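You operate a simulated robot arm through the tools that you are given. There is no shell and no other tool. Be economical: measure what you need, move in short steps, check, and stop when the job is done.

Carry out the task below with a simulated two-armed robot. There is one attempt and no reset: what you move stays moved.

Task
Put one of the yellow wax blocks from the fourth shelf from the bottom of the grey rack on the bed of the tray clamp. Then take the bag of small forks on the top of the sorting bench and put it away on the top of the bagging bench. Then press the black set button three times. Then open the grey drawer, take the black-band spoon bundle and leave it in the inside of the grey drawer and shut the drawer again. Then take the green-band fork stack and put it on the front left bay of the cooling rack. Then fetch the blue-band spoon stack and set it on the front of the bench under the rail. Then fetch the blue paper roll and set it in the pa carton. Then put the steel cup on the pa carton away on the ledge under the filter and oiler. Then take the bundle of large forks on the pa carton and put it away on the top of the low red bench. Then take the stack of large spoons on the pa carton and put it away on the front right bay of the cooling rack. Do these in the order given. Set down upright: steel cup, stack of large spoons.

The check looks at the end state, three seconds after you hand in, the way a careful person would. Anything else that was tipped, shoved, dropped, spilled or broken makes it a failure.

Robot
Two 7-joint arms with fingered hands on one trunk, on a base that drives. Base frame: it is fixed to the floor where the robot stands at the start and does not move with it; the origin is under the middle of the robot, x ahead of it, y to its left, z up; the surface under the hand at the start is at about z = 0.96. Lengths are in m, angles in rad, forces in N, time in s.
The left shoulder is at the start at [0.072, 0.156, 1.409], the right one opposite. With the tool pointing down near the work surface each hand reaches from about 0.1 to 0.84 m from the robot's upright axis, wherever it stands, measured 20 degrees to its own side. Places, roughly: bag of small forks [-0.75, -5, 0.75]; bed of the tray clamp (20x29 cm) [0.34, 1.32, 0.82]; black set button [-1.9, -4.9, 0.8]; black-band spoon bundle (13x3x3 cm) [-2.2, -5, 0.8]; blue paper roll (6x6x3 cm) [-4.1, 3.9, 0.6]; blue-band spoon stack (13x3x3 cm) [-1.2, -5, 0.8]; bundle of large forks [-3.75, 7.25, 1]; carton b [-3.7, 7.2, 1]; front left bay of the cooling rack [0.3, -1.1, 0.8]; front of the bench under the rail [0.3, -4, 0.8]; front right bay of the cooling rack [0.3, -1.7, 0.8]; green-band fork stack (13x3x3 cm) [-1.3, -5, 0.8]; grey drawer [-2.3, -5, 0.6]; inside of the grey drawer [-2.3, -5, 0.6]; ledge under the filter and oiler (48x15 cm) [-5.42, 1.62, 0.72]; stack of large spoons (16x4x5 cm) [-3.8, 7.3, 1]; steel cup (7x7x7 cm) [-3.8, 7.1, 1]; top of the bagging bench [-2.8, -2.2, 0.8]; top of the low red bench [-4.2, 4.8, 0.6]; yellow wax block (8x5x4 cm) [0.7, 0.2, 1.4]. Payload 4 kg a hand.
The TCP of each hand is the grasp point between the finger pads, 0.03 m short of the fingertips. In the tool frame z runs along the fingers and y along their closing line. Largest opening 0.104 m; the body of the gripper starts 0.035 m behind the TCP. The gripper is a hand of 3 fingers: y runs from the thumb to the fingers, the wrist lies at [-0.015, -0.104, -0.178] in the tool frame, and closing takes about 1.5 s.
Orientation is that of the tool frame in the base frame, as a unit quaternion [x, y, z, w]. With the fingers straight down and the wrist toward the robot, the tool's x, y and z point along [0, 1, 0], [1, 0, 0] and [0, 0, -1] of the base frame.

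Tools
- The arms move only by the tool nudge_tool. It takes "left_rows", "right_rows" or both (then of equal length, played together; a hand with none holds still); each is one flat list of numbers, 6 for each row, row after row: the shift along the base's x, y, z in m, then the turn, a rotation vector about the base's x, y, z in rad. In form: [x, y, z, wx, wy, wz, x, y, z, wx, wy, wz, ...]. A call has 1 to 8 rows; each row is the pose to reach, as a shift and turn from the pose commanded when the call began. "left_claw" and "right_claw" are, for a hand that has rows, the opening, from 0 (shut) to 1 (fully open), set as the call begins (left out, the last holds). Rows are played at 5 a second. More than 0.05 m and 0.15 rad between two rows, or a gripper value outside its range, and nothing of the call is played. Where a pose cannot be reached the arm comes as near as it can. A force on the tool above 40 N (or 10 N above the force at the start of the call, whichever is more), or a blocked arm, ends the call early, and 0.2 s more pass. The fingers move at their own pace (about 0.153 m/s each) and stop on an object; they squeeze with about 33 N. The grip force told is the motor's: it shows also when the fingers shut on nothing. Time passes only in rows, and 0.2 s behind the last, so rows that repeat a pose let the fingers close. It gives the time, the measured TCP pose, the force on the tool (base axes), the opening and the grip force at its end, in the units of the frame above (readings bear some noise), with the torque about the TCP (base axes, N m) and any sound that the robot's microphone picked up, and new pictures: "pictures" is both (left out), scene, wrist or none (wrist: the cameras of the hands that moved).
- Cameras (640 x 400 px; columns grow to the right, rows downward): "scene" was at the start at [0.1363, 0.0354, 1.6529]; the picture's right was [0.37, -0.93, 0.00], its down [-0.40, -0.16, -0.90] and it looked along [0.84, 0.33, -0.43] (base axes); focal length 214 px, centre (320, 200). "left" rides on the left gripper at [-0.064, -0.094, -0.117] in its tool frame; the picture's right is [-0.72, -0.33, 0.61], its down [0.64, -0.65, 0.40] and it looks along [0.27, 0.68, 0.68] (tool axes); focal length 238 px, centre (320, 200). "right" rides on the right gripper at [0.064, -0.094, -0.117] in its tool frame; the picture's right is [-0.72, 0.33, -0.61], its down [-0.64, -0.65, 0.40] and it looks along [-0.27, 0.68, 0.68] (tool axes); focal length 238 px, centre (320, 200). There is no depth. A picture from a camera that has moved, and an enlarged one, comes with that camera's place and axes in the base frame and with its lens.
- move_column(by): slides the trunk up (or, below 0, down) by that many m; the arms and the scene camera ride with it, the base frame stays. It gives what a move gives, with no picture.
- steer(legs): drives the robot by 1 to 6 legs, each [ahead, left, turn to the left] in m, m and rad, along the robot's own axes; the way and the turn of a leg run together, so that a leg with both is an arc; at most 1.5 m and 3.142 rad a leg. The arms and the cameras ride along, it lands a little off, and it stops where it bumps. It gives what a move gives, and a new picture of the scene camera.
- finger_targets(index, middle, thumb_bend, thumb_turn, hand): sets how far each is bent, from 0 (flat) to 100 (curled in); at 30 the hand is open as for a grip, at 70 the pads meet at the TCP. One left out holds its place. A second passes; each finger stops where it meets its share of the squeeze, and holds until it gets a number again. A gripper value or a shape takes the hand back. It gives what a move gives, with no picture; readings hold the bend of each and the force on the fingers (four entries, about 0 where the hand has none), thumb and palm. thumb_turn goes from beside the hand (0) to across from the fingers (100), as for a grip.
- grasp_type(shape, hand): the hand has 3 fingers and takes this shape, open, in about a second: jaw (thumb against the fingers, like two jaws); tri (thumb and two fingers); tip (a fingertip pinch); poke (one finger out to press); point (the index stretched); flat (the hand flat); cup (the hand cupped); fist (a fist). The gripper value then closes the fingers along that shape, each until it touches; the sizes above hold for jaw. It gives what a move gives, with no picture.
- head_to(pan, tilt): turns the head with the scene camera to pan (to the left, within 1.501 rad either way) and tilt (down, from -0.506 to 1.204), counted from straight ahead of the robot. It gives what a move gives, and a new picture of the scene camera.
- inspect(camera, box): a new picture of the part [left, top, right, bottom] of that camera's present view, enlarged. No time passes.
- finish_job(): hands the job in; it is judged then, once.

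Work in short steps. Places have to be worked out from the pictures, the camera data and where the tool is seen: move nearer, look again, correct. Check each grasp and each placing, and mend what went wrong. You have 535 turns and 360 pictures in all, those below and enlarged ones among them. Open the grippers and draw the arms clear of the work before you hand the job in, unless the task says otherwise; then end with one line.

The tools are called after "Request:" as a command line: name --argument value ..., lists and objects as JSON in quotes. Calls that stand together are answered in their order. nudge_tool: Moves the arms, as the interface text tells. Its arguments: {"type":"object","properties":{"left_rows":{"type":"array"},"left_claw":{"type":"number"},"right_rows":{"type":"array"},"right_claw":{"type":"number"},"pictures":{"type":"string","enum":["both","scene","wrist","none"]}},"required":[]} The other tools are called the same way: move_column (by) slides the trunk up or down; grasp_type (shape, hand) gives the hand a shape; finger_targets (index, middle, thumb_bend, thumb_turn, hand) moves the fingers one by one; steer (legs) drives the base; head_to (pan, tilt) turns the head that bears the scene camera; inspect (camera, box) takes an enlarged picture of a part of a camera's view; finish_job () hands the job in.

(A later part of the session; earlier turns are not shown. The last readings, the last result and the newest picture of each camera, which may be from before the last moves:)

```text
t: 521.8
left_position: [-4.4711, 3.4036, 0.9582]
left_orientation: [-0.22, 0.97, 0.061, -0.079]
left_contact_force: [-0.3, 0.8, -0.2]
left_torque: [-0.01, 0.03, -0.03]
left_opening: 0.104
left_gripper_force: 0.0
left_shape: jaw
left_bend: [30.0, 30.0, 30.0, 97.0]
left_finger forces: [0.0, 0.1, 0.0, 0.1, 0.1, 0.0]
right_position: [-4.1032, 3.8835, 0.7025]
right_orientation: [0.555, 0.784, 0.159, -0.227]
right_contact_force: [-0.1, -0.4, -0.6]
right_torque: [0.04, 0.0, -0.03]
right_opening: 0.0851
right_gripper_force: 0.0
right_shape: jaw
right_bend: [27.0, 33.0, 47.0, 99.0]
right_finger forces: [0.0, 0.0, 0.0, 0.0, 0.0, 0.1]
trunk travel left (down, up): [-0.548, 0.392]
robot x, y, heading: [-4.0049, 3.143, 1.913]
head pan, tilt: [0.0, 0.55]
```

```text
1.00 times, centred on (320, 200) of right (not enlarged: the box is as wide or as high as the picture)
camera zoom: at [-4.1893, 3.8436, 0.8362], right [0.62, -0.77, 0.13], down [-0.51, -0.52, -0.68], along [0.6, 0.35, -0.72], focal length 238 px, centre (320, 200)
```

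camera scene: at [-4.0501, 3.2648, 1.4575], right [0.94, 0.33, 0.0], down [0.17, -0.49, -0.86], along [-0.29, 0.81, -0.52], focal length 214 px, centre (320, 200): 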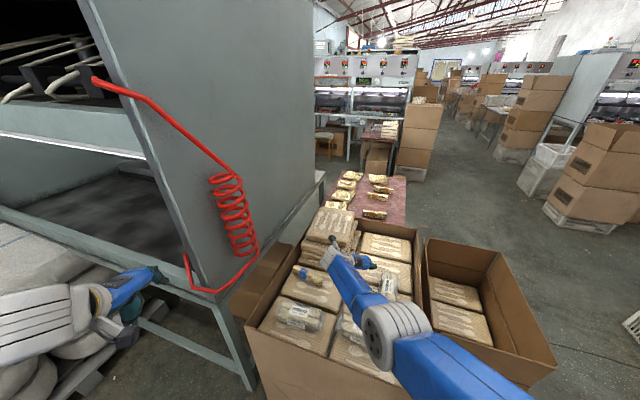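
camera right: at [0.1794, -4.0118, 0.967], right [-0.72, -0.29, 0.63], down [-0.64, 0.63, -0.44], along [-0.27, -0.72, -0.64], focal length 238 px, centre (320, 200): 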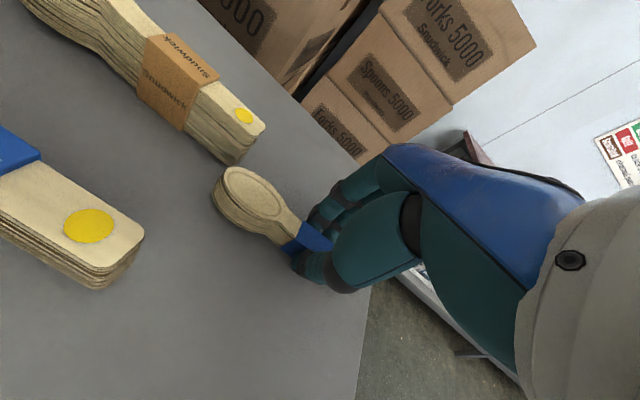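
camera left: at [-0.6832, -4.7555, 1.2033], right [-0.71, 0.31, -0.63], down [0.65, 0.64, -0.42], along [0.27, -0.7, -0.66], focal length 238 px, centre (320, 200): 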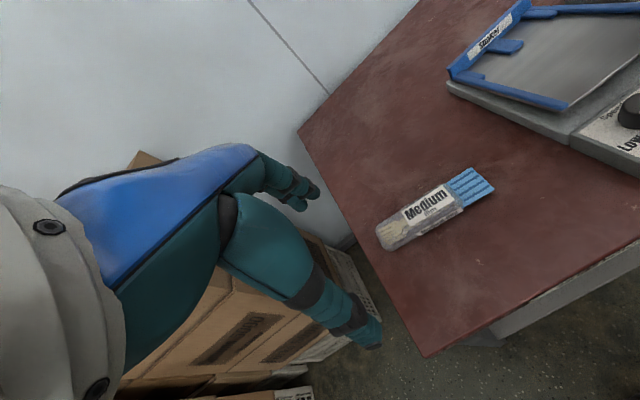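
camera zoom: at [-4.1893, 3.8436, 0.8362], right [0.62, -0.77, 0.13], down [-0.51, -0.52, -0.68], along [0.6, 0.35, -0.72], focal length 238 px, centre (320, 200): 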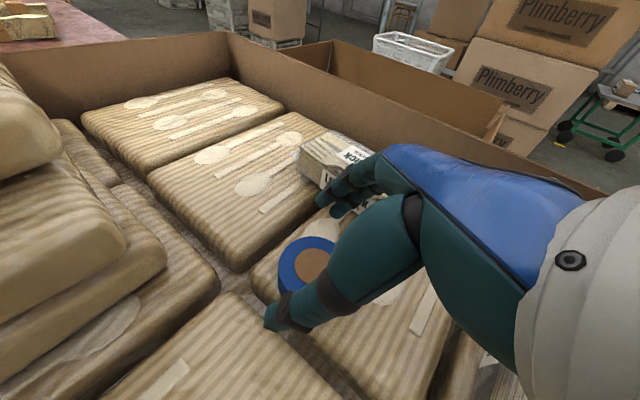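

Good alignment. I shift 1.2 cm forward and descend the last 4.5 cm, then close.

Request:
nudge_tool --right_rows '[0.001, 0.008, -0.015, 0, 0, 0, 0.002, 0.012, -0.03, 0, 0, 0, 0.002, 0.012, -0.045, 0, 0, 0]' --pictures "none"

Request:
nudge_tool --right_rows '[0, 0, 0, 0, 0, 0, 0, 0, 0, 0, 0, 0, 0, 0, 0, 0, 0, 0, 0, 0, 0, 0, 0, 0, 0, 0, 0, 0, 0, 0, 0, 0, 0, 0, 0, 0]' --right_claw 0 --pictures "wrist"

```text
t: 522.6
left_position: [-4.4709, 3.4022, 0.9593]
left_orientation: [-0.22, 0.97, 0.061, -0.08]
left_contact_force: [0.3, 0.5, 0.5]
left_torque: [0.01, 0.01, -0.01]
left_opening: 0.104
left_gripper_force: 0.0
left_shape: jaw
left_bend: [30.0, 30.0, 30.0, 97.0]
left_finger forces: [0.1, 0.0, 0.1, 0.1, 0.1, 0.0]
right_position: [-4.081, 3.8846, 0.6757]
right_orientation: [0.555, 0.784, 0.159, -0.226]
right_contact_force: [-1.0, 0.3, 0.3]
right_torque: [0.0, 0.02, 0.0]
right_opening: 0.0856
right_gripper_force: 0.0
right_shape: jaw
right_bend: [27.0, 34.0, 47.0, 99.0]
right_finger forces: [0.1, 0.1, 0.0, 0.1, 0.2, 0.0]
right hand out of reach, approached as far as the arm can: row 1, 2, 3
trunk travel left (down, up): [-0.548, 0.392]
robot x, y, heading: [-4.0016, 3.1391, 1.915]
head pan, tilt: [0.0, 0.55]
```

```text
t: 524.0
left_position: [-4.4715, 3.4013, 0.9582]
left_orientation: [-0.221, 0.97, 0.061, -0.079]
left_contact_force: [-0.6, -0.1, 0.3]
left_torque: [0.0, 0.05, -0.01]
left_opening: 0.1041
left_gripper_force: 0.0
left_shape: jaw
left_bend: [30.0, 30.0, 30.0, 97.0]
left_finger forces: [0.1, 0.0, 0.1, 0.0, 0.1, 0.0]
right_position: [-4.0821, 3.883, 0.6769]
right_orientation: [0.555, 0.784, 0.161, -0.227]
right_contact_force: [-1.9, 0.0, 4.9]
right_torque: [0.14, -0.07, 0.0]
right_opening: 0.049
right_gripper_force: 32.3
right_shape: jaw
right_bend: [74.0, 43.0, 72.0, 100.0]
right_finger forces: [19.3, 12.4, 0.0, 0.0, 29.3, 0.0]
trunk travel left (down, up): [-0.548, 0.392]
robot x, y, heading: [-4.0015, 3.1399, 1.909]
head pan, tilt: [0.0, 0.55]
camera right: at [-4.1689, 3.8443, 0.811], right [0.62, -0.77, 0.13], down [-0.51, -0.52, -0.68], along [0.6, 0.35, -0.72], focal length 238 px, centre (320, 200)
```

right: 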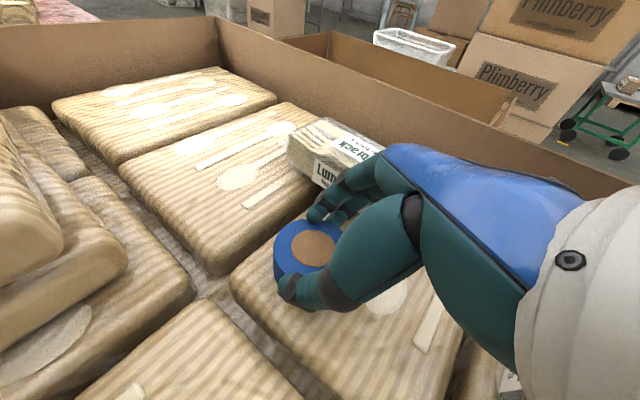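

The grip is on the near chord of the roll, so it might squeeze out. I open, creep 2 cm forward and regrip on its middle.

Request:
nudge_tool --right_rows '[0, 0, 0, 0, 0, 0, 0, 0, 0, 0, 0, 0, 0, 0, 0, 0, 0, 0]' --right_claw 0.82 --pictures "none"

Request:
steer --legs '[[0.025, 0.005, 0]]'

Request:
nudge_tool --right_rows '[0, 0, 0, 0, 0, 0, 0, 0, 0, 0, 0, 0, 0, 0, 0, 0, 0, 0]' --pictures "wrist"

```text
t: 524.8
left_position: [-4.4709, 3.4022, 0.9581]
left_orientation: [-0.22, 0.97, 0.061, -0.08]
left_contact_force: [-0.8, -0.9, -0.5]
left_torque: [0.02, 0.04, 0.02]
left_opening: 0.104
left_gripper_force: 0.1
left_shape: jaw
left_bend: [30.0, 30.0, 30.0, 97.0]
left_finger forces: [0.0, 0.0, 0.1, 0.1, 0.0, 0.0]
right_position: [-4.0816, 3.8833, 0.6763]
right_orientation: [0.556, 0.783, 0.16, -0.227]
right_contact_force: [0.4, 0.1, 1.2]
right_torque: [0.01, 0.01, -0.02]
right_opening: 0.0849
right_gripper_force: 0.0
right_shape: jaw
right_bend: [27.0, 34.0, 48.0, 99.0]
right_finger forces: [0.1, 0.0, 0.0, 0.0, 0.0, 0.0]
trunk travel left (down, up): [-0.548, 0.392]
robot x, y, heading: [-4.0056, 3.1433, 1.913]
head pan, tilt: [0.0, 0.55]
```

```text
t: 525.6
left_position: [-4.4807, 3.4216, 0.9603]
left_orientation: [-0.221, 0.97, 0.062, -0.081]
left_contact_force: [0.6, 0.6, -0.2]
left_torque: [-0.02, 0.0, -0.02]
left_opening: 0.1042
left_gripper_force: 0.0
left_shape: jaw
left_bend: [30.0, 30.0, 30.0, 97.0]
left_finger forces: [0.0, 0.0, 0.0, 0.1, 0.0, 0.0]
right_position: [-4.0919, 3.9039, 0.6786]
right_orientation: [0.556, 0.782, 0.161, -0.229]
right_contact_force: [0.3, 0.1, 0.3]
right_torque: [0.04, -0.03, 0.0]
right_opening: 0.0851
right_gripper_force: 0.1
right_shape: jaw
right_bend: [27.0, 34.0, 48.0, 99.0]
right_finger forces: [0.0, 0.0, 0.1, 0.0, 0.0, 0.0]
trunk travel left (down, up): [-0.548, 0.392]
robot x, y, heading: [-4.0181, 3.1629, 1.918]
head pan, tilt: [0.0, 0.55]
camera scene: at [-4.0622, 3.2916, 1.367], right [0.94, 0.33, 0.0], down [0.17, -0.49, -0.85], along [-0.29, 0.81, -0.52], focal length 214 px, centre (320, 200)
```

scene: 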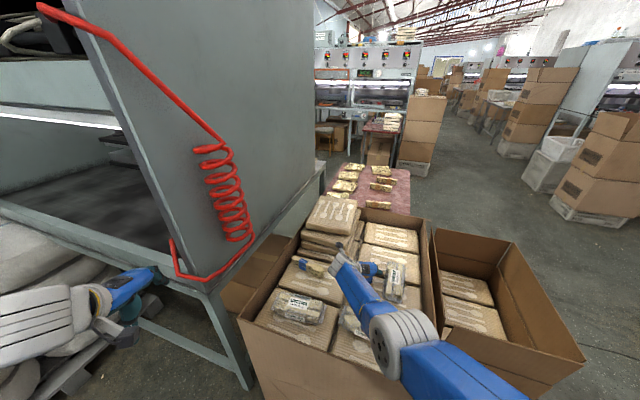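

```text
t: 526.4
left_position: [-4.4828, 3.425, 0.9592]
left_orientation: [-0.22, 0.97, 0.06, -0.081]
left_contact_force: [0.9, -0.7, -0.2]
left_torque: [-0.03, 0.03, -0.01]
left_opening: 0.1041
left_gripper_force: 0.1
left_shape: jaw
left_bend: [30.0, 30.0, 30.0, 97.0]
left_finger forces: [0.0, 0.0, 0.0, 0.0, 0.0, 0.0]
right_position: [-4.0941, 3.9081, 0.6742]
right_orientation: [0.556, 0.784, 0.159, -0.227]
right_contact_force: [0.6, -0.9, 1.4]
right_torque: [0.01, 0.01, 0.04]
right_opening: 0.0849
right_gripper_force: 0.1
right_shape: jaw
right_bend: [27.0, 34.0, 48.0, 99.0]
right_finger forces: [0.1, 0.0, 0.0, 0.0, 0.0, 0.0]
trunk travel left (down, up): [-0.548, 0.392]
robot x, y, heading: [-4.0129, 3.1689, 1.91]
head pan, tilt: [0.0, 0.55]
camera right: at [-4.18, 3.8679, 0.8091], right [0.62, -0.77, 0.13], down [-0.51, -0.53, -0.68], along [0.6, 0.35, -0.72], focal length 238 px, centre (320, 200)
```

right: 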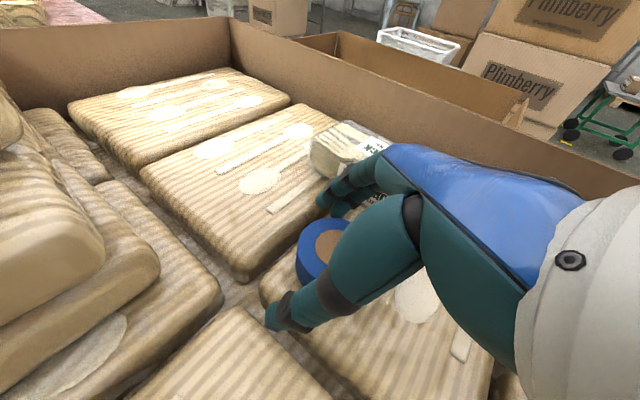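

Now the roll's centre is within the jaw. I close.

Request:
nudge_tool --right_rows '[0.004, 0, -0.004, 0, 0, 0, 0.004, 0, -0.004, 0, 0, 0, 0.004, 0, -0.004, 0, 0, 0, 0.004, 0, -0.004, 0, 0, 0, 0.004, 0, -0.004, 0, 0, 0, 0.004, 0, -0.004, 0, 0, 0]' --right_claw 0 --pictures "wrist"

```text
t: 527.8
left_position: [-4.4835, 3.424, 0.9594]
left_orientation: [-0.22, 0.97, 0.061, -0.08]
left_contact_force: [0.0, 0.2, 0.0]
left_torque: [0.01, 0.01, 0.0]
left_opening: 0.104
left_gripper_force: 0.1
left_shape: jaw
left_bend: [30.0, 30.0, 30.0, 97.0]
left_finger forces: [0.0, 0.0, 0.0, 0.0, 0.0, 0.0]
right_position: [-4.0908, 3.9062, 0.6693]
right_orientation: [0.556, 0.783, 0.16, -0.229]
right_contact_force: [-1.0, 0.8, -0.2]
right_torque: [0.03, 0.0, 0.01]
right_opening: 0.0101
right_gripper_force: 33.1
right_shape: jaw
right_bend: [70.0, 74.0, 83.0, 100.0]
right_finger forces: [0.1, 0.0, 0.0, 0.0, 0.0, 0.0]
trunk travel left (down, up): [-0.548, 0.392]
robot x, y, heading: [-4.0136, 3.1652, 1.912]
head pan, tilt: [0.0, 0.55]
camera right: at [-4.1766, 3.8668, 0.8059], right [0.62, -0.77, 0.13], down [-0.51, -0.52, -0.68], along [0.6, 0.35, -0.72], focal length 238 px, centre (320, 200)
```

right: 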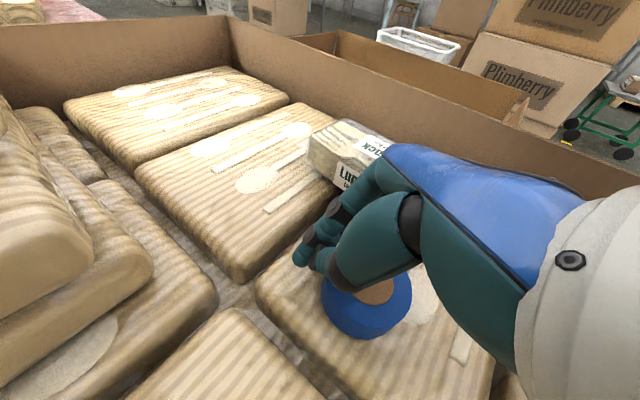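

The roll slipped back under the palm; it's now at about (-4.09, 3.863). I open, lift, step back 6 cm and try again lower.

Request:
nudge_tool --right_rows '[0, 0, 0.005, 0, 0, 0, 0, 0, 0.02, 0, 0, 0, 0, 0, 0.045, 0, 0, 0, 0.004, -0.03, 0.06, 0, 0, 0, 0.007, -0.06, 0.06, 0, 0, 0, 0.007, -0.06, 0.06, 0, 0, 0]' --right_claw 0.82 --pictures "wrist"

```text
t: 529.2
left_position: [-4.4831, 3.4251, 0.9591]
left_orientation: [-0.22, 0.97, 0.061, -0.081]
left_contact_force: [0.2, 0.5, 0.4]
left_torque: [-0.03, -0.02, 0.01]
left_opening: 0.1041
left_gripper_force: 0.1
left_shape: jaw
left_bend: [30.0, 30.0, 30.0, 97.0]
left_finger forces: [0.1, 0.0, 0.0, 0.0, 0.0, 0.0]
right_position: [-4.075, 3.856, 0.7403]
right_orientation: [0.555, 0.781, 0.17, -0.229]
right_contact_force: [0.4, 0.2, -0.4]
right_torque: [0.02, -0.01, -0.02]
right_opening: 0.0851
right_gripper_force: 0.0
right_shape: jaw
right_bend: [27.0, 34.0, 48.0, 99.0]
right_finger forces: [0.1, 0.0, 0.0, 0.0, 0.0, 0.0]
trunk travel left (down, up): [-0.548, 0.392]
robot x, y, heading: [-4.0102, 3.1614, 1.91]
head pan, tilt: [0.0, 0.55]
camera right: at [-4.1626, 3.8155, 0.8732], right [0.61, -0.78, 0.12], down [-0.51, -0.51, -0.7], along [0.61, 0.36, -0.71], focal length 238 px, centre (320, 200)
```

right: 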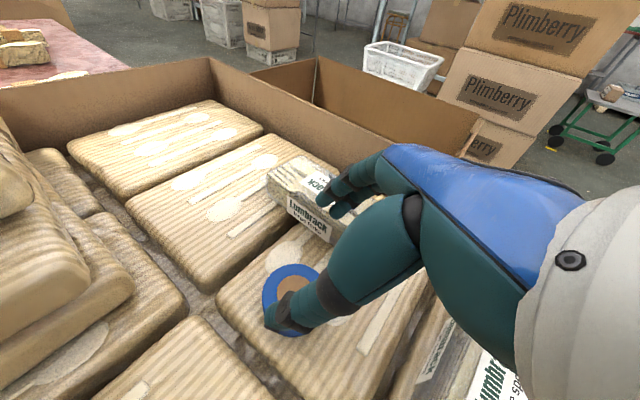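

The roll's at (-4.084, 3.87). I descend with the trunk straight onto it.

Request:
nudge_tool --right_rows '[-0.005, 0.003, 0, 0, 0, 0, -0.005, 0.003, 0, 0, 0, 0]' --pictures "none"

Request:
move_column --by -0.078

Request:
inspect --camera "right" --box '[160, 100, 480, 400]'

```text
t: 529.8
left_position: [-4.4825, 3.424, 0.9589]
left_orientation: [-0.22, 0.97, 0.061, -0.081]
left_contact_force: [-0.3, -0.1, -0.1]
left_torque: [0.0, -0.02, 0.02]
left_opening: 0.1041
left_gripper_force: 0.1
left_shape: jaw
left_bend: [30.0, 30.0, 30.0, 97.0]
left_finger forces: [0.0, 0.0, 0.1, 0.0, 0.0, 0.0]
right_position: [-4.0734, 3.8524, 0.7297]
right_orientation: [0.557, 0.782, 0.17, -0.22]
right_contact_force: [0.6, 0.4, -0.5]
right_torque: [0.02, -0.01, 0.01]
right_opening: 0.0852
right_gripper_force: 0.0
right_shape: jaw
right_bend: [27.0, 34.0, 48.0, 99.0]
right_finger forces: [0.0, 0.0, 0.0, 0.0, 0.0, 0.1]
trunk travel left (down, up): [-0.548, 0.392]
robot x, y, heading: [-4.0146, 3.1661, 1.917]
head pan, tilt: [0.0, 0.55]
```

```text
t: 530.9
left_position: [-4.4831, 3.4207, 0.8826]
left_orientation: [-0.22, 0.97, 0.063, -0.079]
left_contact_force: [-0.2, 0.2, -0.2]
left_torque: [0.0, 0.01, -0.01]
left_opening: 0.104
left_gripper_force: 0.1
left_shape: jaw
left_bend: [30.0, 30.0, 30.0, 97.0]
left_finger forces: [0.1, 0.1, 0.1, 0.0, 0.1, 0.0]
right_position: [-4.0768, 3.8543, 0.6587]
right_orientation: [0.556, 0.781, 0.171, -0.225]
right_contact_force: [0.3, -4.1, 19.9]
right_torque: [0.36, -0.95, -0.21]
right_opening: 0.085
right_gripper_force: 0.0
right_shape: jaw
right_bend: [27.0, 30.0, 48.0, 99.0]
right_finger forces: [0.1, 19.7, 0.0, 0.1, 0.0, 0.0]
trunk travel left (down, up): [-0.47, 0.47]
robot x, y, heading: [-4.0172, 3.1606, 1.908]
head pan, tilt: [0.0, 0.55]
```

```text
1.33 times, centred on (320, 250) of right
camera zoom: at [-4.1656, 3.8132, 0.792], right [0.61, -0.78, 0.13], down [-0.5, -0.51, -0.7], along [0.61, 0.36, -0.7], focal length 318 px, centre (320, 133)
```

zoom: 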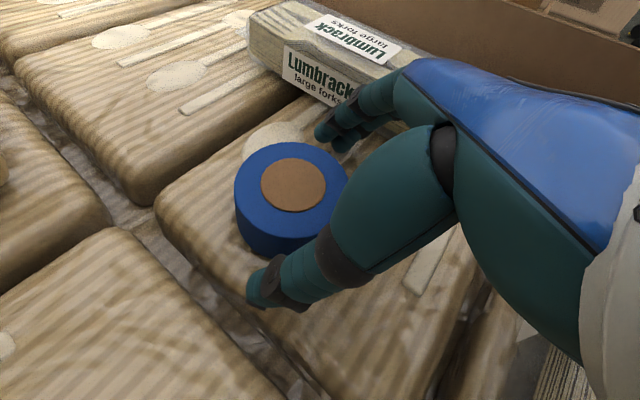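

The roll is still about 1.3 cm ahead and a finger presses on the surface. I lift 8 mm, go forward 1.3 cm, and close.

Request:
nudge_tool --right_rows '[-0.002, 0.002, 0.008, 0, 0, 0, -0.01, 0.014, 0.008, 0, 0, 0, -0.01, 0.014, 0.006, 0, 0, 0]' --pictures "none"

Request:
nudge_tool --right_rows '[0, 0, 0, 0, 0, 0, 0, 0, 0, 0, 0, 0, 0, 0, 0, 0, 0, 0, 0, 0, 0, 0, 0, 0, 0, 0, 0, 0, 0, 0, 0, 0, 0, 0, 0, 0]' --right_claw 0.3 --pictures "wrist"

```text
t: 531.7
left_position: [-4.4821, 3.4236, 0.8811]
left_orientation: [-0.221, 0.97, 0.062, -0.081]
left_contact_force: [-1.0, -0.2, -0.4]
left_torque: [-0.01, 0.02, 0.0]
left_opening: 0.104
left_gripper_force: 0.1
left_shape: jaw
left_bend: [30.0, 30.0, 30.0, 97.0]
left_finger forces: [0.0, 0.1, 0.1, 0.0, 0.0, 0.0]
right_position: [-4.0951, 3.864, 0.6626]
right_orientation: [0.556, 0.782, 0.163, -0.228]
right_contact_force: [2.2, -2.2, 8.6]
right_torque: [0.16, -0.56, -0.17]
right_opening: 0.087
right_gripper_force: 0.1
right_shape: jaw
right_bend: [27.0, 30.0, 48.0, 99.0]
right_finger forces: [0.0, 8.5, 0.1, 0.0, 0.0, 0.0]
trunk travel left (down, up): [-0.47, 0.47]
robot x, y, heading: [-4.0145, 3.162, 1.91]
head pan, tilt: [0.0, 0.55]
```

```text
t: 533.1
left_position: [-4.4842, 3.4244, 0.8807]
left_orientation: [-0.22, 0.97, 0.061, -0.08]
left_contact_force: [-0.6, 0.7, 0.2]
left_torque: [-0.01, 0.01, -0.01]
left_opening: 0.104
left_gripper_force: 0.0
left_shape: jaw
left_bend: [30.0, 30.0, 30.0, 97.0]
left_finger forces: [0.0, 0.1, 0.0, 0.0, 0.0, 0.1]
right_position: [-4.0952, 3.8638, 0.6598]
right_orientation: [0.556, 0.783, 0.161, -0.227]
right_contact_force: [0.5, 0.1, 0.7]
right_torque: [-0.01, 0.03, -0.01]
right_opening: 0.0086
right_gripper_force: 32.6
right_shape: jaw
right_bend: [72.0, 73.0, 78.0, 100.0]
right_finger forces: [0.0, 0.0, 0.1, 0.0, 0.0, 0.0]
trunk travel left (down, up): [-0.47, 0.47]
robot x, y, heading: [-4.0162, 3.1609, 1.913]
head pan, tilt: [0.0, 0.55]
camera right: at [-4.182, 3.8248, 0.7945], right [0.62, -0.78, 0.13], down [-0.51, -0.52, -0.68], along [0.6, 0.35, -0.72], focal length 238 px, centre (320, 200)
```

right: 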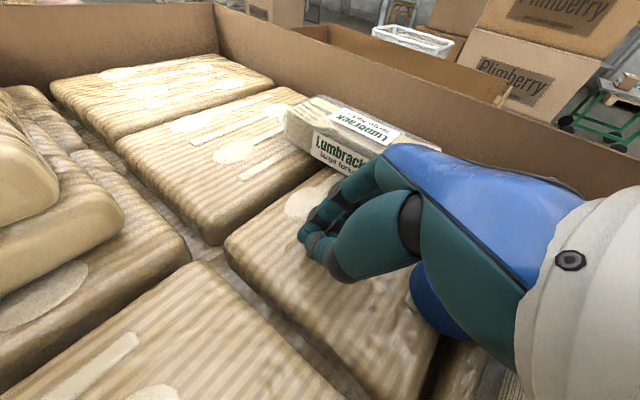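

It squirted back again: the contact point is about 2 cm ahead of the TCP, so the TCP must sit 2 cm short of the roll's centre. I open, lift and re-locate the roll.

Request:
nudge_tool --right_rows '[0, 0, 0.03, 0, 0, 0, 0, 0, 0.07, 0, 0, 0, 0.01, -0.04, 0.09, 0, 0, 0, 0.02, -0.08, 0.1, 0, 0, 0, 0.03, -0.11, 0.1, 0, 0, 0]' --right_claw 0.85 --pictures "wrist"

```text
t: 534.1
left_position: [-4.4805, 3.4231, 0.8817]
left_orientation: [-0.22, 0.97, 0.061, -0.081]
left_contact_force: [0.9, 0.3, 0.7]
left_torque: [0.01, 0.03, -0.02]
left_opening: 0.1038
left_gripper_force: 0.1
left_shape: jaw
left_bend: [30.0, 30.0, 30.0, 97.0]
left_finger forces: [0.0, 0.0, 0.1, 0.0, 0.0, 0.0]
right_position: [-3.9979, 3.8506, 0.7821]
right_orientation: [0.563, 0.763, 0.247, -0.199]
right_contact_force: [-0.4, 1.2, -0.8]
right_torque: [0.0, -0.01, -0.01]
right_opening: 0.0886
right_gripper_force: 0.1
right_shape: jaw
right_bend: [27.0, 33.0, 44.0, 99.0]
right_finger forces: [0.0, 0.0, 0.0, 0.0, 0.1, 0.1]
trunk travel left (down, up): [-0.47, 0.47]
robot x, y, heading: [-4.0118, 3.162, 1.906]
head pan, tilt: [0.0, 0.55]
stopped in row 4 (right hand): the arm was blocked; the commanded pose is now the measured one
camera right: at [-4.1043, 3.8062, 0.8998], right [0.53, -0.84, 0.12], down [-0.45, -0.4, -0.8], along [0.72, 0.37, -0.59], focal length 238 px, centre (320, 200)
```

right: 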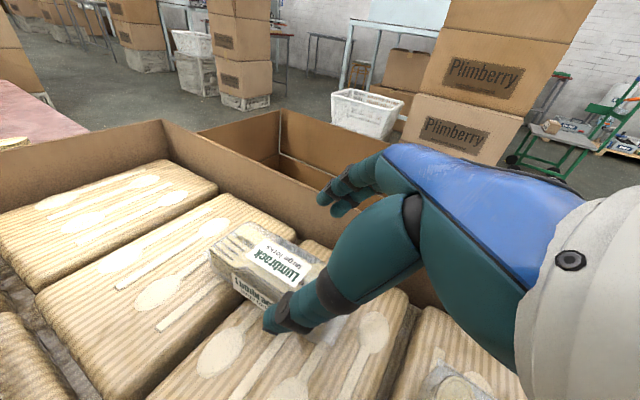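

The arm brushed the torso again and the roll is out of view. I back the base off 0.2 m and look with the scene camera.

Request:
steer --legs '[[-0.2, 0, 0]]'

Request:
inspect --camera "scene" --box '[200, 180, 440, 340]'

```text
t: 535.7
left_position: [-4.4152, 3.2357, 0.8823]
left_orientation: [-0.22, 0.97, 0.061, -0.081]
left_contact_force: [-0.4, -0.7, -0.6]
left_torque: [0.03, -0.03, -0.02]
left_opening: 0.1039
left_gripper_force: 0.0
left_shape: jaw
left_bend: [30.0, 30.0, 30.0, 97.0]
left_finger forces: [0.1, 0.0, 0.0, 0.0, 0.1, 0.0]
right_position: [-3.9348, 3.6636, 0.7836]
right_orientation: [0.563, 0.763, 0.247, -0.198]
right_contact_force: [-0.1, -0.5, 0.4]
right_torque: [0.0, -0.02, 0.02]
right_opening: 0.0887
right_gripper_force: 0.1
right_shape: jaw
right_bend: [27.0, 33.0, 44.0, 99.0]
right_finger forces: [0.0, 0.0, 0.0, 0.0, 0.0, 0.0]
trunk travel left (down, up): [-0.47, 0.47]
robot x, y, heading: [-3.9481, 2.9756, 1.911]
head pan, tilt: [0.0, 0.55]
camera scene: at [-3.9982, 3.1085, 1.2882], right [0.94, 0.33, 0.0], down [0.18, -0.49, -0.85], along [-0.28, 0.8, -0.52], focal length 214 px, centre (320, 200)
```

scene: 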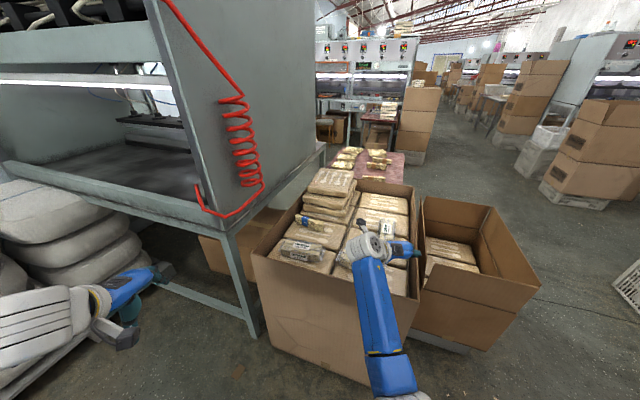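

```text
2.50 times, centred on (320, 260) of scene
camera zoom: at [-3.9982, 3.1085, 1.2882], right [0.94, 0.33, 0.0], down [0.18, -0.49, -0.85], along [-0.28, 0.8, -0.52], focal length 536 px, centre (320, 50)
```

zoom: 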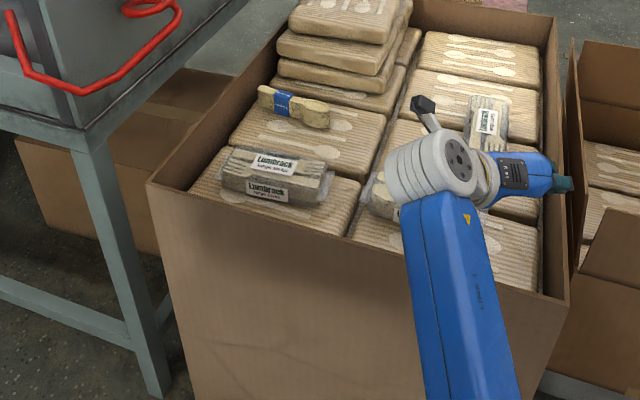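

The arm hides the spot, so I raise the trunk for a better overhead view.

Request:
move_column --by 0.4

Request:
steer --legs '[[-0.15, 0.2, -0.2]]'

Request:
inspect --camera "scene" --box '[200, 180, 440, 340]'

```text
t: 539.5
left_position: [-4.4154, 3.2352, 1.2821]
left_orientation: [-0.22, 0.97, 0.062, -0.08]
left_contact_force: [-0.4, 0.3, -0.3]
left_torque: [0.02, 0.01, 0.0]
left_opening: 0.104
left_gripper_force: 0.0
left_shape: jaw
left_bend: [30.0, 30.0, 30.0, 97.0]
left_finger forces: [0.0, 0.0, 0.0, 0.0, 0.1, 0.0]
right_position: [-3.9335, 3.6629, 1.1836]
right_orientation: [0.563, 0.763, 0.247, -0.198]
right_contact_force: [0.1, -0.4, -0.4]
right_torque: [-0.01, -0.01, 0.03]
right_opening: 0.0883
right_gripper_force: 0.1
right_shape: jaw
right_bend: [27.0, 33.0, 44.0, 99.0]
right_finger forces: [0.1, 0.1, 0.0, 0.0, 0.0, 0.0]
trunk travel left (down, up): [-0.87, 0.07]
robot x, y, heading: [-3.9482, 2.9745, 1.912]
head pan, tilt: [0.0, 0.55]
```

```text
t: 541.3
left_position: [-4.5078, 3.1341, 1.2817]
left_orientation: [-0.121, 0.987, 0.067, -0.077]
left_contact_force: [0.2, -0.5, -0.3]
left_torque: [-0.02, 0.04, -0.02]
left_opening: 0.1041
left_gripper_force: 0.0
left_shape: jaw
left_bend: [30.0, 30.0, 30.0, 97.0]
left_finger forces: [0.0, 0.0, 0.0, 0.0, 0.1, 0.0]
right_position: [-3.9493, 3.457, 1.1812]
right_orientation: [0.638, 0.703, 0.264, -0.173]
right_contact_force: [0.5, 0.1, -0.7]
right_torque: [-0.02, -0.02, -0.01]
right_opening: 0.0884
right_gripper_force: 0.1
right_shape: jaw
right_bend: [27.0, 33.0, 44.0, 99.0]
right_finger forces: [0.0, 0.1, 0.0, 0.0, 0.1, 0.0]
trunk travel left (down, up): [-0.87, 0.07]
robot x, y, heading: [-4.1037, 2.7809, 1.713]
head pan, tilt: [0.0, 0.55]
camera scene: at [-4.1258, 2.9287, 1.6878], right [0.99, 0.14, 0.0], down [0.07, -0.52, -0.85], along [-0.12, 0.84, -0.53], focal length 214 px, centre (320, 200)
```

scene: 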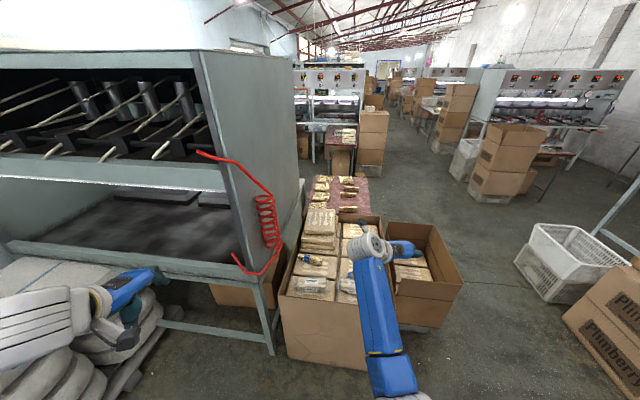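

```text
2.50 times, centred on (320, 260) of scene
camera zoom: at [-4.1258, 2.9287, 1.6878], right [0.99, 0.14, 0.0], down [0.07, -0.52, -0.85], along [-0.12, 0.84, -0.53], focal length 536 px, centre (320, 50)
```

zoom: 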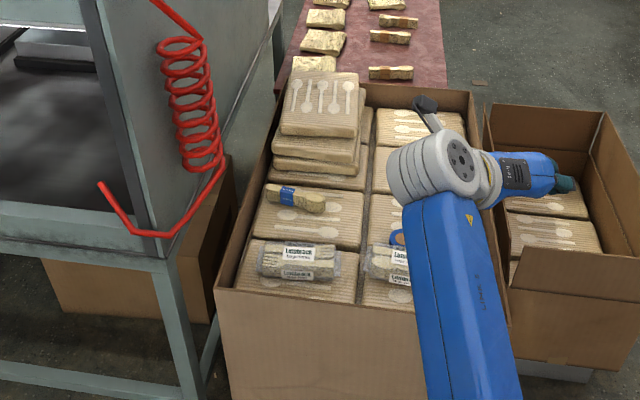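

The roll shows next to the front bag at about (-4.06, 3.778). I return the hand to the vertical yawed pose, which gripped well before.

Request:
nudge_tool --right_rows '[0, -0.01, -0.02, -0.127, 0.02, 0.009, 0, -0.02, -0.04, -0.254, 0.04, 0.018, 0, -0.03, -0.06, -0.381, 0.06, 0.027, 0, -0.04, -0.09, -0.508, 0.08, 0.036, 0, -0.05, -0.12, -0.635, 0.1, 0.046, 0, -0.06, -0.15, -0.635, 0.1, 0.046]' --right_claw 0.85 --pictures "none"

```text
t: 542.9
left_position: [-4.5137, 3.1297, 1.2834]
left_orientation: [-0.126, 0.987, 0.072, -0.076]
left_contact_force: [0.1, 1.0, -0.3]
left_torque: [-0.03, -0.01, -0.01]
left_opening: 0.1039
left_gripper_force: 0.0
left_shape: jaw
left_bend: [30.0, 30.0, 30.0, 97.0]
left_finger forces: [0.0, 0.0, 0.0, 0.0, 0.0, 0.1]
right_position: [-3.9293, 3.409, 1.0504]
right_orientation: [0.664, 0.748, 0.021, -0.007]
right_contact_force: [0.4, 0.6, -0.4]
right_torque: [-0.02, 0.0, 0.02]
right_opening: 0.0884
right_gripper_force: 0.0
right_shape: jaw
right_bend: [27.0, 33.0, 44.0, 99.0]
right_finger forces: [0.1, 0.1, 0.0, 0.1, 0.0, 0.1]
trunk travel left (down, up): [-0.87, 0.07]
robot x, y, heading: [-4.1005, 2.7802, 1.709]
head pan, tilt: [0.0, 0.55]
stopped in row 6 (right hand): the arm was blocked; the commanded pose is now the measured one
```

Good. I turn 0.2 left, drive up and lower to hover over the roll.

Request:
steer --legs '[[0, 0, 0.2], [0.3, -0.115, 0]]'

Request:
move_column --by -0.26

Request:
inspect --camera "right" --box '[0, 0, 640, 400]'

```text
t: 545.8
left_position: [-4.5697, 3.3577, 1.2829]
left_orientation: [-0.225, 0.969, 0.064, -0.082]
left_contact_force: [-0.4, -0.4, 0.1]
left_torque: [0.03, -0.02, 0.02]
left_opening: 0.1042
left_gripper_force: 0.1
left_shape: jaw
left_bend: [30.0, 30.0, 30.0, 97.0]
left_finger forces: [0.0, 0.0, 0.0, 0.0, 0.1, 0.0]
right_position: [-4.0543, 3.7474, 1.0523]
right_orientation: [0.583, 0.812, 0.02, -0.009]
right_contact_force: [-0.7, -0.9, -0.4]
right_torque: [0.02, -0.01, 0.0]
right_opening: 0.0882
right_gripper_force: 0.0
right_shape: jaw
right_bend: [27.0, 33.0, 44.0, 99.0]
right_finger forces: [0.0, 0.0, 0.0, 0.0, 0.0, 0.0]
trunk travel left (down, up): [-0.87, 0.07]
robot x, y, heading: [-4.097, 3.1037, 1.916]
head pan, tilt: [0.0, 0.55]
camera scene: at [-4.1541, 3.2305, 1.6887], right [0.94, 0.34, 0.0], down [0.18, -0.49, -0.85], along [-0.29, 0.8, -0.52], focal length 214 px, centre (320, 200)
```

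scene: 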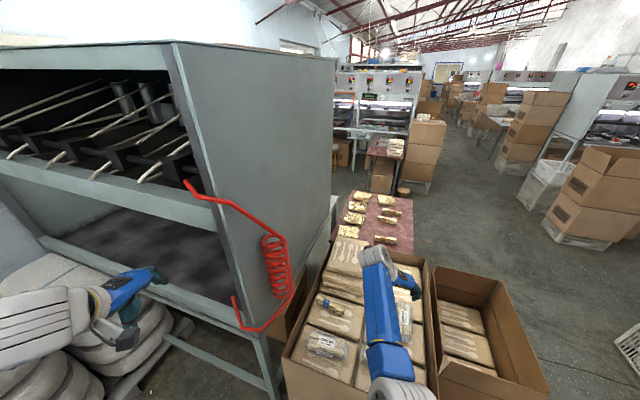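

```text
t: 548.5
left_position: [-4.5666, 3.3615, 1.0242]
left_orientation: [-0.226, 0.969, 0.063, -0.083]
left_contact_force: [0.3, 0.0, 0.4]
left_torque: [0.02, 0.01, 0.03]
left_opening: 0.1041
left_gripper_force: 0.1
left_shape: jaw
left_bend: [30.0, 30.0, 30.0, 97.0]
left_finger forces: [0.1, 0.0, 0.0, 0.0, 0.0, 0.1]
right_position: [-4.051, 3.7518, 0.7898]
right_orientation: [0.585, 0.81, 0.02, -0.009]
right_contact_force: [0.1, 0.7, 0.9]
right_torque: [0.03, -0.02, -0.02]
right_opening: 0.0884
right_gripper_force: 0.0
right_shape: jaw
right_bend: [27.0, 33.0, 44.0, 99.0]
right_finger forces: [0.0, 0.0, 0.1, 0.1, 0.0, 0.0]
trunk travel left (down, up): [-0.61, 0.33]
robot x, y, heading: [-4.0969, 3.1001, 1.916]
head pan, tilt: [0.0, 0.55]
```

```text
1.00 times, centred on (320, 200) of right (not enlarged: the box is as wide or as high as the picture)
camera zoom: at [-4.1614, 3.7765, 0.9081], right [0.53, -0.6, 0.59], down [-0.41, -0.8, -0.44], along [0.74, -0.01, -0.67], focal length 238 px, centre (320, 200)
```

zoom: 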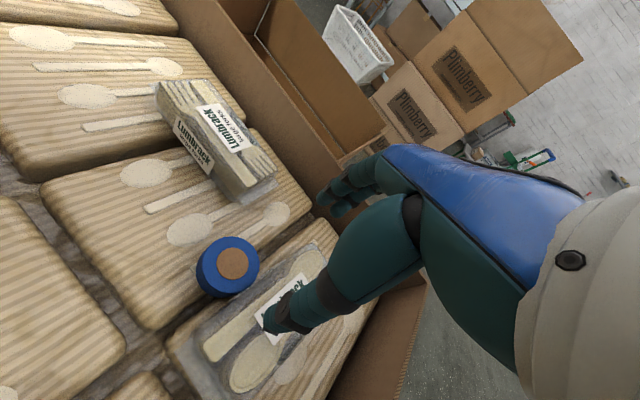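

Clear view: the roll's centre is (-4.05, 3.775). I shift 2.1 cm forward and descend 13 cm with the trunk, then close.

Request:
nudge_tool --right_rows '[0.001, 0.012, 0, 0, 0, 0, 0.001, 0.022, 0, 0, 0, 0]' --pictures "none"

Request:
move_column --by -0.128

Request:
inspect --camera "right" --box '[100, 100, 420, 400]'

```text
t: 549.1
left_position: [-4.5672, 3.3614, 1.024]
left_orientation: [-0.226, 0.969, 0.063, -0.084]
left_contact_force: [0.4, 0.4, 0.1]
left_torque: [0.01, 0.04, 0.03]
left_opening: 0.1042
left_gripper_force: 0.0
left_shape: jaw
left_bend: [30.0, 30.0, 30.0, 97.0]
left_finger forces: [0.0, 0.0, 0.0, 0.1, 0.0, 0.1]
right_position: [-4.0512, 3.772, 0.7885]
right_orientation: [0.585, 0.811, 0.017, -0.008]
right_contact_force: [-1.2, -0.6, -0.3]
right_torque: [0.01, 0.01, -0.01]
right_opening: 0.0884
right_gripper_force: 0.0
right_shape: jaw
right_bend: [27.0, 33.0, 44.0, 99.0]
right_finger forces: [0.0, 0.0, 0.0, 0.0, 0.0, 0.0]
trunk travel left (down, up): [-0.61, 0.33]
robot x, y, heading: [-4.0984, 3.1047, 1.914]
head pan, tilt: [0.0, 0.55]
```

```text
t: 550.2
left_position: [-4.5672, 3.3601, 0.9251]
left_orientation: [-0.227, 0.968, 0.064, -0.084]
left_contact_force: [-0.7, 0.1, -0.2]
left_torque: [0.0, -0.02, -0.05]
left_opening: 0.104
left_gripper_force: 0.2
left_shape: jaw
left_bend: [30.0, 30.0, 30.0, 97.0]
left_finger forces: [0.1, 0.0, 0.0, 0.0, 0.0, 0.0]
right_position: [-4.0489, 3.7789, 0.7034]
right_orientation: [0.585, 0.81, 0.033, -0.015]
right_contact_force: [2.8, 0.1, 12.9]
right_torque: [-0.36, 0.67, 0.07]
right_opening: 0.0887
right_gripper_force: 0.1
right_shape: jaw
right_bend: [27.0, 33.0, 42.0, 100.0]
right_finger forces: [0.0, 0.1, 0.1, 0.1, 12.9, 0.0]
trunk travel left (down, up): [-0.511, 0.429]
robot x, y, heading: [-4.0984, 3.1058, 1.907]
head pan, tilt: [0.0, 0.55]
stopped: the force on the tool passed its limit at 54 N (the readings are from after the stop); the commanded pose is now the measured one
```

```text
1.33 times, centred on (260, 250) of right
camera zoom: at [-4.1608, 3.8011, 0.8228], right [0.53, -0.62, 0.58], down [-0.41, -0.78, -0.47], along [0.74, 0.01, -0.67], focal length 318 px, centre (400, 133)
```

zoom: 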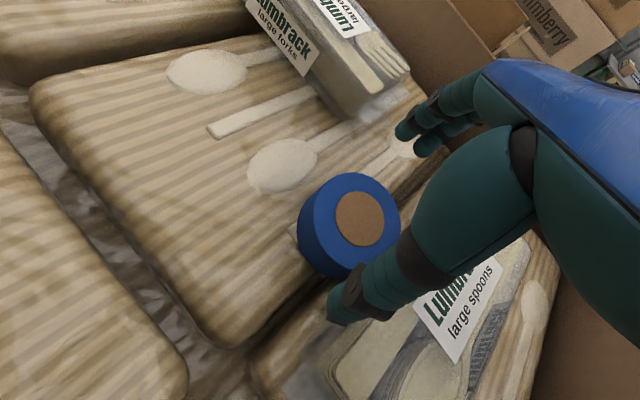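

The thumb landed on the spoon bag's edge, lightly. I lift, yaw the hand 0.4 rad so the thumb swings forward of the bag, and look again.

Request:
nudge_tool --right_rows '[0, 0, 0.03, 0, 0, 0, 0, 0, 0.05, 0, 0, -0.13, 0, 0, 0.05, -0.03, 0.02, -0.27, 0, -0.002, 0.05, -0.05, 0.03, -0.4]' --pictures "wrist"

```text
t: 551.2
left_position: [-4.5682, 3.3627, 0.927]
left_orientation: [-0.228, 0.968, 0.063, -0.085]
left_contact_force: [-0.2, -0.3, -0.3]
left_torque: [-0.01, 0.0, 0.04]
left_opening: 0.1038
left_gripper_force: 0.2
left_shape: jaw
left_bend: [30.0, 30.0, 30.0, 97.0]
left_finger forces: [0.0, 0.0, 0.1, 0.0, 0.0, 0.1]
right_position: [-4.0493, 3.7777, 0.7518]
right_orientation: [0.735, 0.677, 0.005, -0.007]
right_contact_force: [0.4, 0.4, 0.1]
right_torque: [0.03, -0.02, 0.04]
right_opening: 0.0881
right_gripper_force: 0.1
right_shape: jaw
right_bend: [27.0, 33.0, 44.0, 99.0]
right_finger forces: [0.0, 0.0, 0.0, 0.1, 0.0, 0.0]
trunk travel left (down, up): [-0.511, 0.429]
robot x, y, heading: [-4.0968, 3.1046, 1.916]
head pan, tilt: [0.0, 0.55]
camera right: at [-4.1376, 3.8472, 0.8709], right [0.27, -0.75, 0.6], down [-0.7, -0.58, -0.41], along [0.66, -0.31, -0.68], focal length 238 px, centre (320, 200)
```

right: 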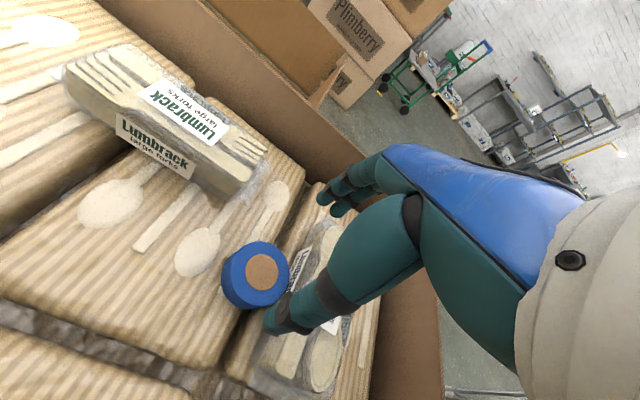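

Now the thumb and fingers clear the bag. I descend 9.3 cm with the trunk.

Request:
move_column --by -0.093

Request:
nudge_tool --right_rows '[0, 0, 0, 0, 0, 0, 0, 0, 0, 0, 0, 0, 0, 0, 0, 0, 0, 0, 0, 0, 0, 0, 0, 0, 0, 0, 0, 0, 0, 0, 0, 0, 0, 0, 0, 0]' --right_claw 0.3 --pictures "wrist"

```text
t: 552.5
left_position: [-4.5674, 3.3604, 0.8329]
left_orientation: [-0.228, 0.968, 0.064, -0.085]
left_contact_force: [0.5, 0.2, 0.6]
left_torque: [0.02, -0.01, -0.02]
left_opening: 0.1038
left_gripper_force: 0.0
left_shape: jaw
left_bend: [30.0, 30.0, 30.0, 97.0]
left_finger forces: [0.1, 0.1, 0.1, 0.1, 0.1, 0.1]
right_position: [-4.0496, 3.7781, 0.6601]
right_orientation: [0.734, 0.679, 0.006, -0.007]
right_contact_force: [-0.5, -0.5, 8.2]
right_torque: [-0.1, -0.4, -0.04]
right_opening: 0.0878
right_gripper_force: 0.1
right_shape: jaw
right_bend: [27.0, 32.0, 44.0, 99.0]
right_finger forces: [0.0, 8.4, 0.0, 0.0, 0.0, 0.0]
trunk travel left (down, up): [-0.418, 0.522]
robot x, y, heading: [-4.1004, 3.1038, 1.916]
head pan, tilt: [0.0, 0.55]
```

```text
t: 553.9
left_position: [-4.5673, 3.3615, 0.8336]
left_orientation: [-0.227, 0.968, 0.065, -0.083]
left_contact_force: [-0.6, -0.3, -0.5]
left_torque: [0.0, -0.03, 0.01]
left_opening: 0.1041
left_gripper_force: 0.0
left_shape: jaw
left_bend: [30.0, 30.0, 30.0, 97.0]
left_finger forces: [0.0, 0.0, 0.0, 0.0, 0.0, 0.0]
right_position: [-4.048, 3.7767, 0.6597]
right_orientation: [0.735, 0.678, 0.005, -0.007]
right_contact_force: [3.2, 1.9, 13.0]
right_torque: [0.09, -0.4, -0.01]
right_opening: 0.053
right_gripper_force: 33.1
right_shape: jaw
right_bend: [74.0, 41.0, 72.0, 100.0]
right_finger forces: [29.3, 9.6, 0.0, 0.1, 32.1, 0.1]
trunk travel left (down, up): [-0.418, 0.522]
robot x, y, heading: [-4.0989, 3.1031, 1.916]
head pan, tilt: [0.0, 0.55]
camera right: at [-4.1378, 3.846, 0.78], right [0.27, -0.75, 0.6], down [-0.7, -0.58, -0.41], along [0.66, -0.31, -0.69], focal length 238 px, centre (320, 200)
```

right: 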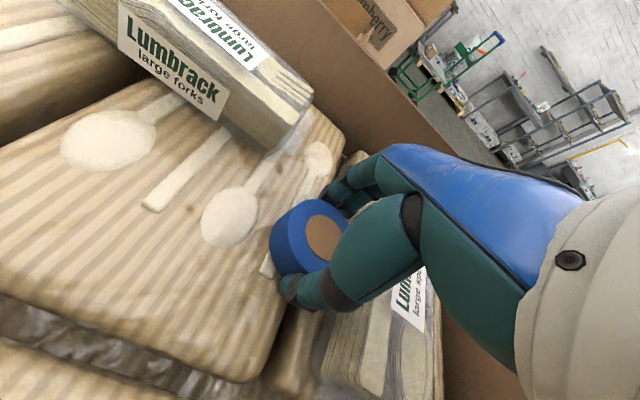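

A firm grip on the roll. I lift with the trunk and check.

Request:
move_column --by 0.3

Request:
inspect --camera "right" --box '[0, 0, 640, 400]'

```text
t: 556.9
left_position: [-4.5677, 3.362, 1.133]
left_orientation: [-0.227, 0.968, 0.064, -0.085]
left_contact_force: [-0.1, 0.3, -0.5]
left_torque: [-0.02, -0.01, -0.01]
left_opening: 0.104
left_gripper_force: 0.1
left_shape: jaw
left_bend: [30.0, 30.0, 30.0, 97.0]
left_finger forces: [0.0, 0.0, 0.1, 0.0, 0.0, 0.0]
right_position: [-4.0488, 3.7775, 0.9595]
right_orientation: [0.735, 0.678, 0.003, -0.006]
right_contact_force: [-0.2, -0.2, -0.7]
right_torque: [0.02, 0.0, -0.02]
right_opening: 0.0527
right_gripper_force: 32.3
right_shape: jaw
right_bend: [74.0, 42.0, 72.0, 100.0]
right_finger forces: [21.9, 7.8, 0.1, 0.1, 30.6, 0.1]
trunk travel left (down, up): [-0.718, 0.222]
robot x, y, heading: [-4.0972, 3.1029, 1.919]
head pan, tilt: [0.0, 0.55]
```

```text
1.00 times, centred on (320, 200) of right (not enlarged: the box is as wide or as high as the picture)
camera zoom: at [-4.1385, 3.8473, 1.0778], right [0.27, -0.75, 0.6], down [-0.7, -0.58, -0.41], along [0.66, -0.31, -0.68], focal length 238 px, centre (320, 200)
```

zoom: 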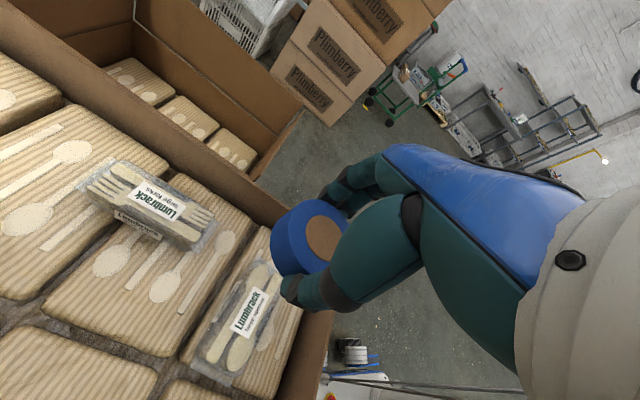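

The roll is held. I back off to the aisle mouth at about (-2.8, 2.7), facing north, to see the way to the pa carton.

Request:
steer --legs '[[-0.35, 0, 0], [0, 0, -0.345], [0, -1.1, 0]]'

Request:
head_to --pan 0.1 --tilt 0.35

```text
t: 565.5
left_position: [-3.2406, 3.1759, 1.1315]
left_orientation: [-0.064, 0.992, 0.077, -0.071]
left_contact_force: [0.3, -0.1, 0.5]
left_torque: [0.01, -0.03, 0.01]
left_opening: 0.104
left_gripper_force: 0.0
left_shape: jaw
left_bend: [30.0, 30.0, 30.0, 97.0]
left_finger forces: [0.0, 0.0, 0.0, 0.0, 0.1, 0.1]
right_position: [-2.613, 3.4001, 0.9591]
right_orientation: [0.837, 0.547, 0.006, -0.004]
right_contact_force: [-0.1, -0.3, 0.1]
right_torque: [0.02, -0.04, 0.02]
right_opening: 0.0528
right_gripper_force: 33.1
right_shape: jaw
right_bend: [74.0, 42.0, 72.0, 100.0]
right_finger forces: [22.0, 8.0, 0.0, 0.0, 30.4, 0.0]
trunk travel left (down, up): [-0.718, 0.222]
robot x, y, heading: [-2.8742, 2.7838, 1.581]
head pan, tilt: [0.0, 0.55]
camera scene: at [-2.8867, 2.9217, 1.5364], right [1.0, 0.01, 0.0], down [0.01, -0.52, -0.85], along [-0.01, 0.85, -0.52], focal length 214 px, centre (320, 200)
```

scene: 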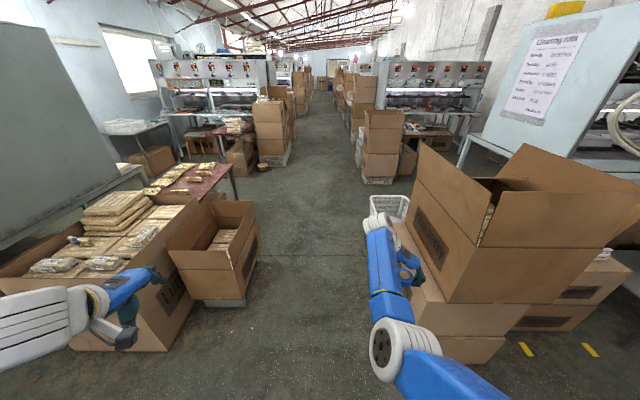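

```text
t: 566.2
left_position: [-3.2392, 3.1755, 1.1346]
left_orientation: [-0.066, 0.992, 0.078, -0.074]
left_contact_force: [-0.5, -0.5, -0.2]
left_torque: [-0.01, 0.02, 0.01]
left_opening: 0.1041
left_gripper_force: 0.1
left_shape: jaw
left_bend: [30.0, 30.0, 30.0, 97.0]
left_finger forces: [0.0, 0.1, 0.0, 0.0, 0.0, 0.0]
right_position: [-2.6115, 3.3972, 0.9588]
right_orientation: [0.837, 0.547, 0.007, -0.005]
right_contact_force: [0.0, 0.9, 0.6]
right_torque: [0.0, 0.0, 0.03]
right_opening: 0.0526
right_gripper_force: 33.1
right_shape: jaw
right_bend: [74.0, 42.0, 72.0, 100.0]
right_finger forces: [21.9, 7.9, 0.0, 0.0, 30.4, 0.0]
trunk travel left (down, up): [-0.718, 0.222]
robot x, y, heading: [-2.8782, 2.7782, 1.585]
head pan, tilt: [0.099, 0.351]
camera scene: at [-2.8934, 2.9244, 1.5546], right [0.99, 0.11, 0.0], down [0.04, -0.34, -0.94], along [-0.1, 0.93, -0.35], focal length 214 px, centre (320, 200)
```

scene: 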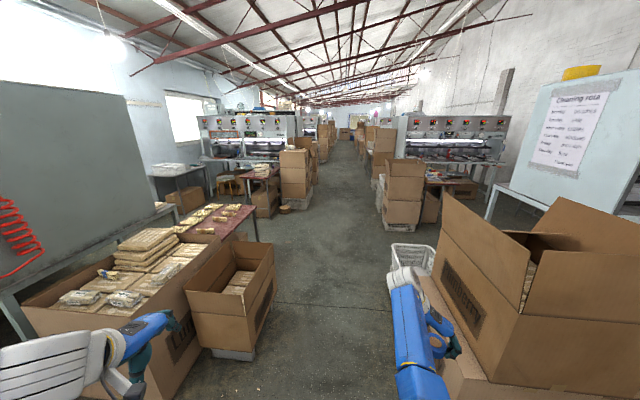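

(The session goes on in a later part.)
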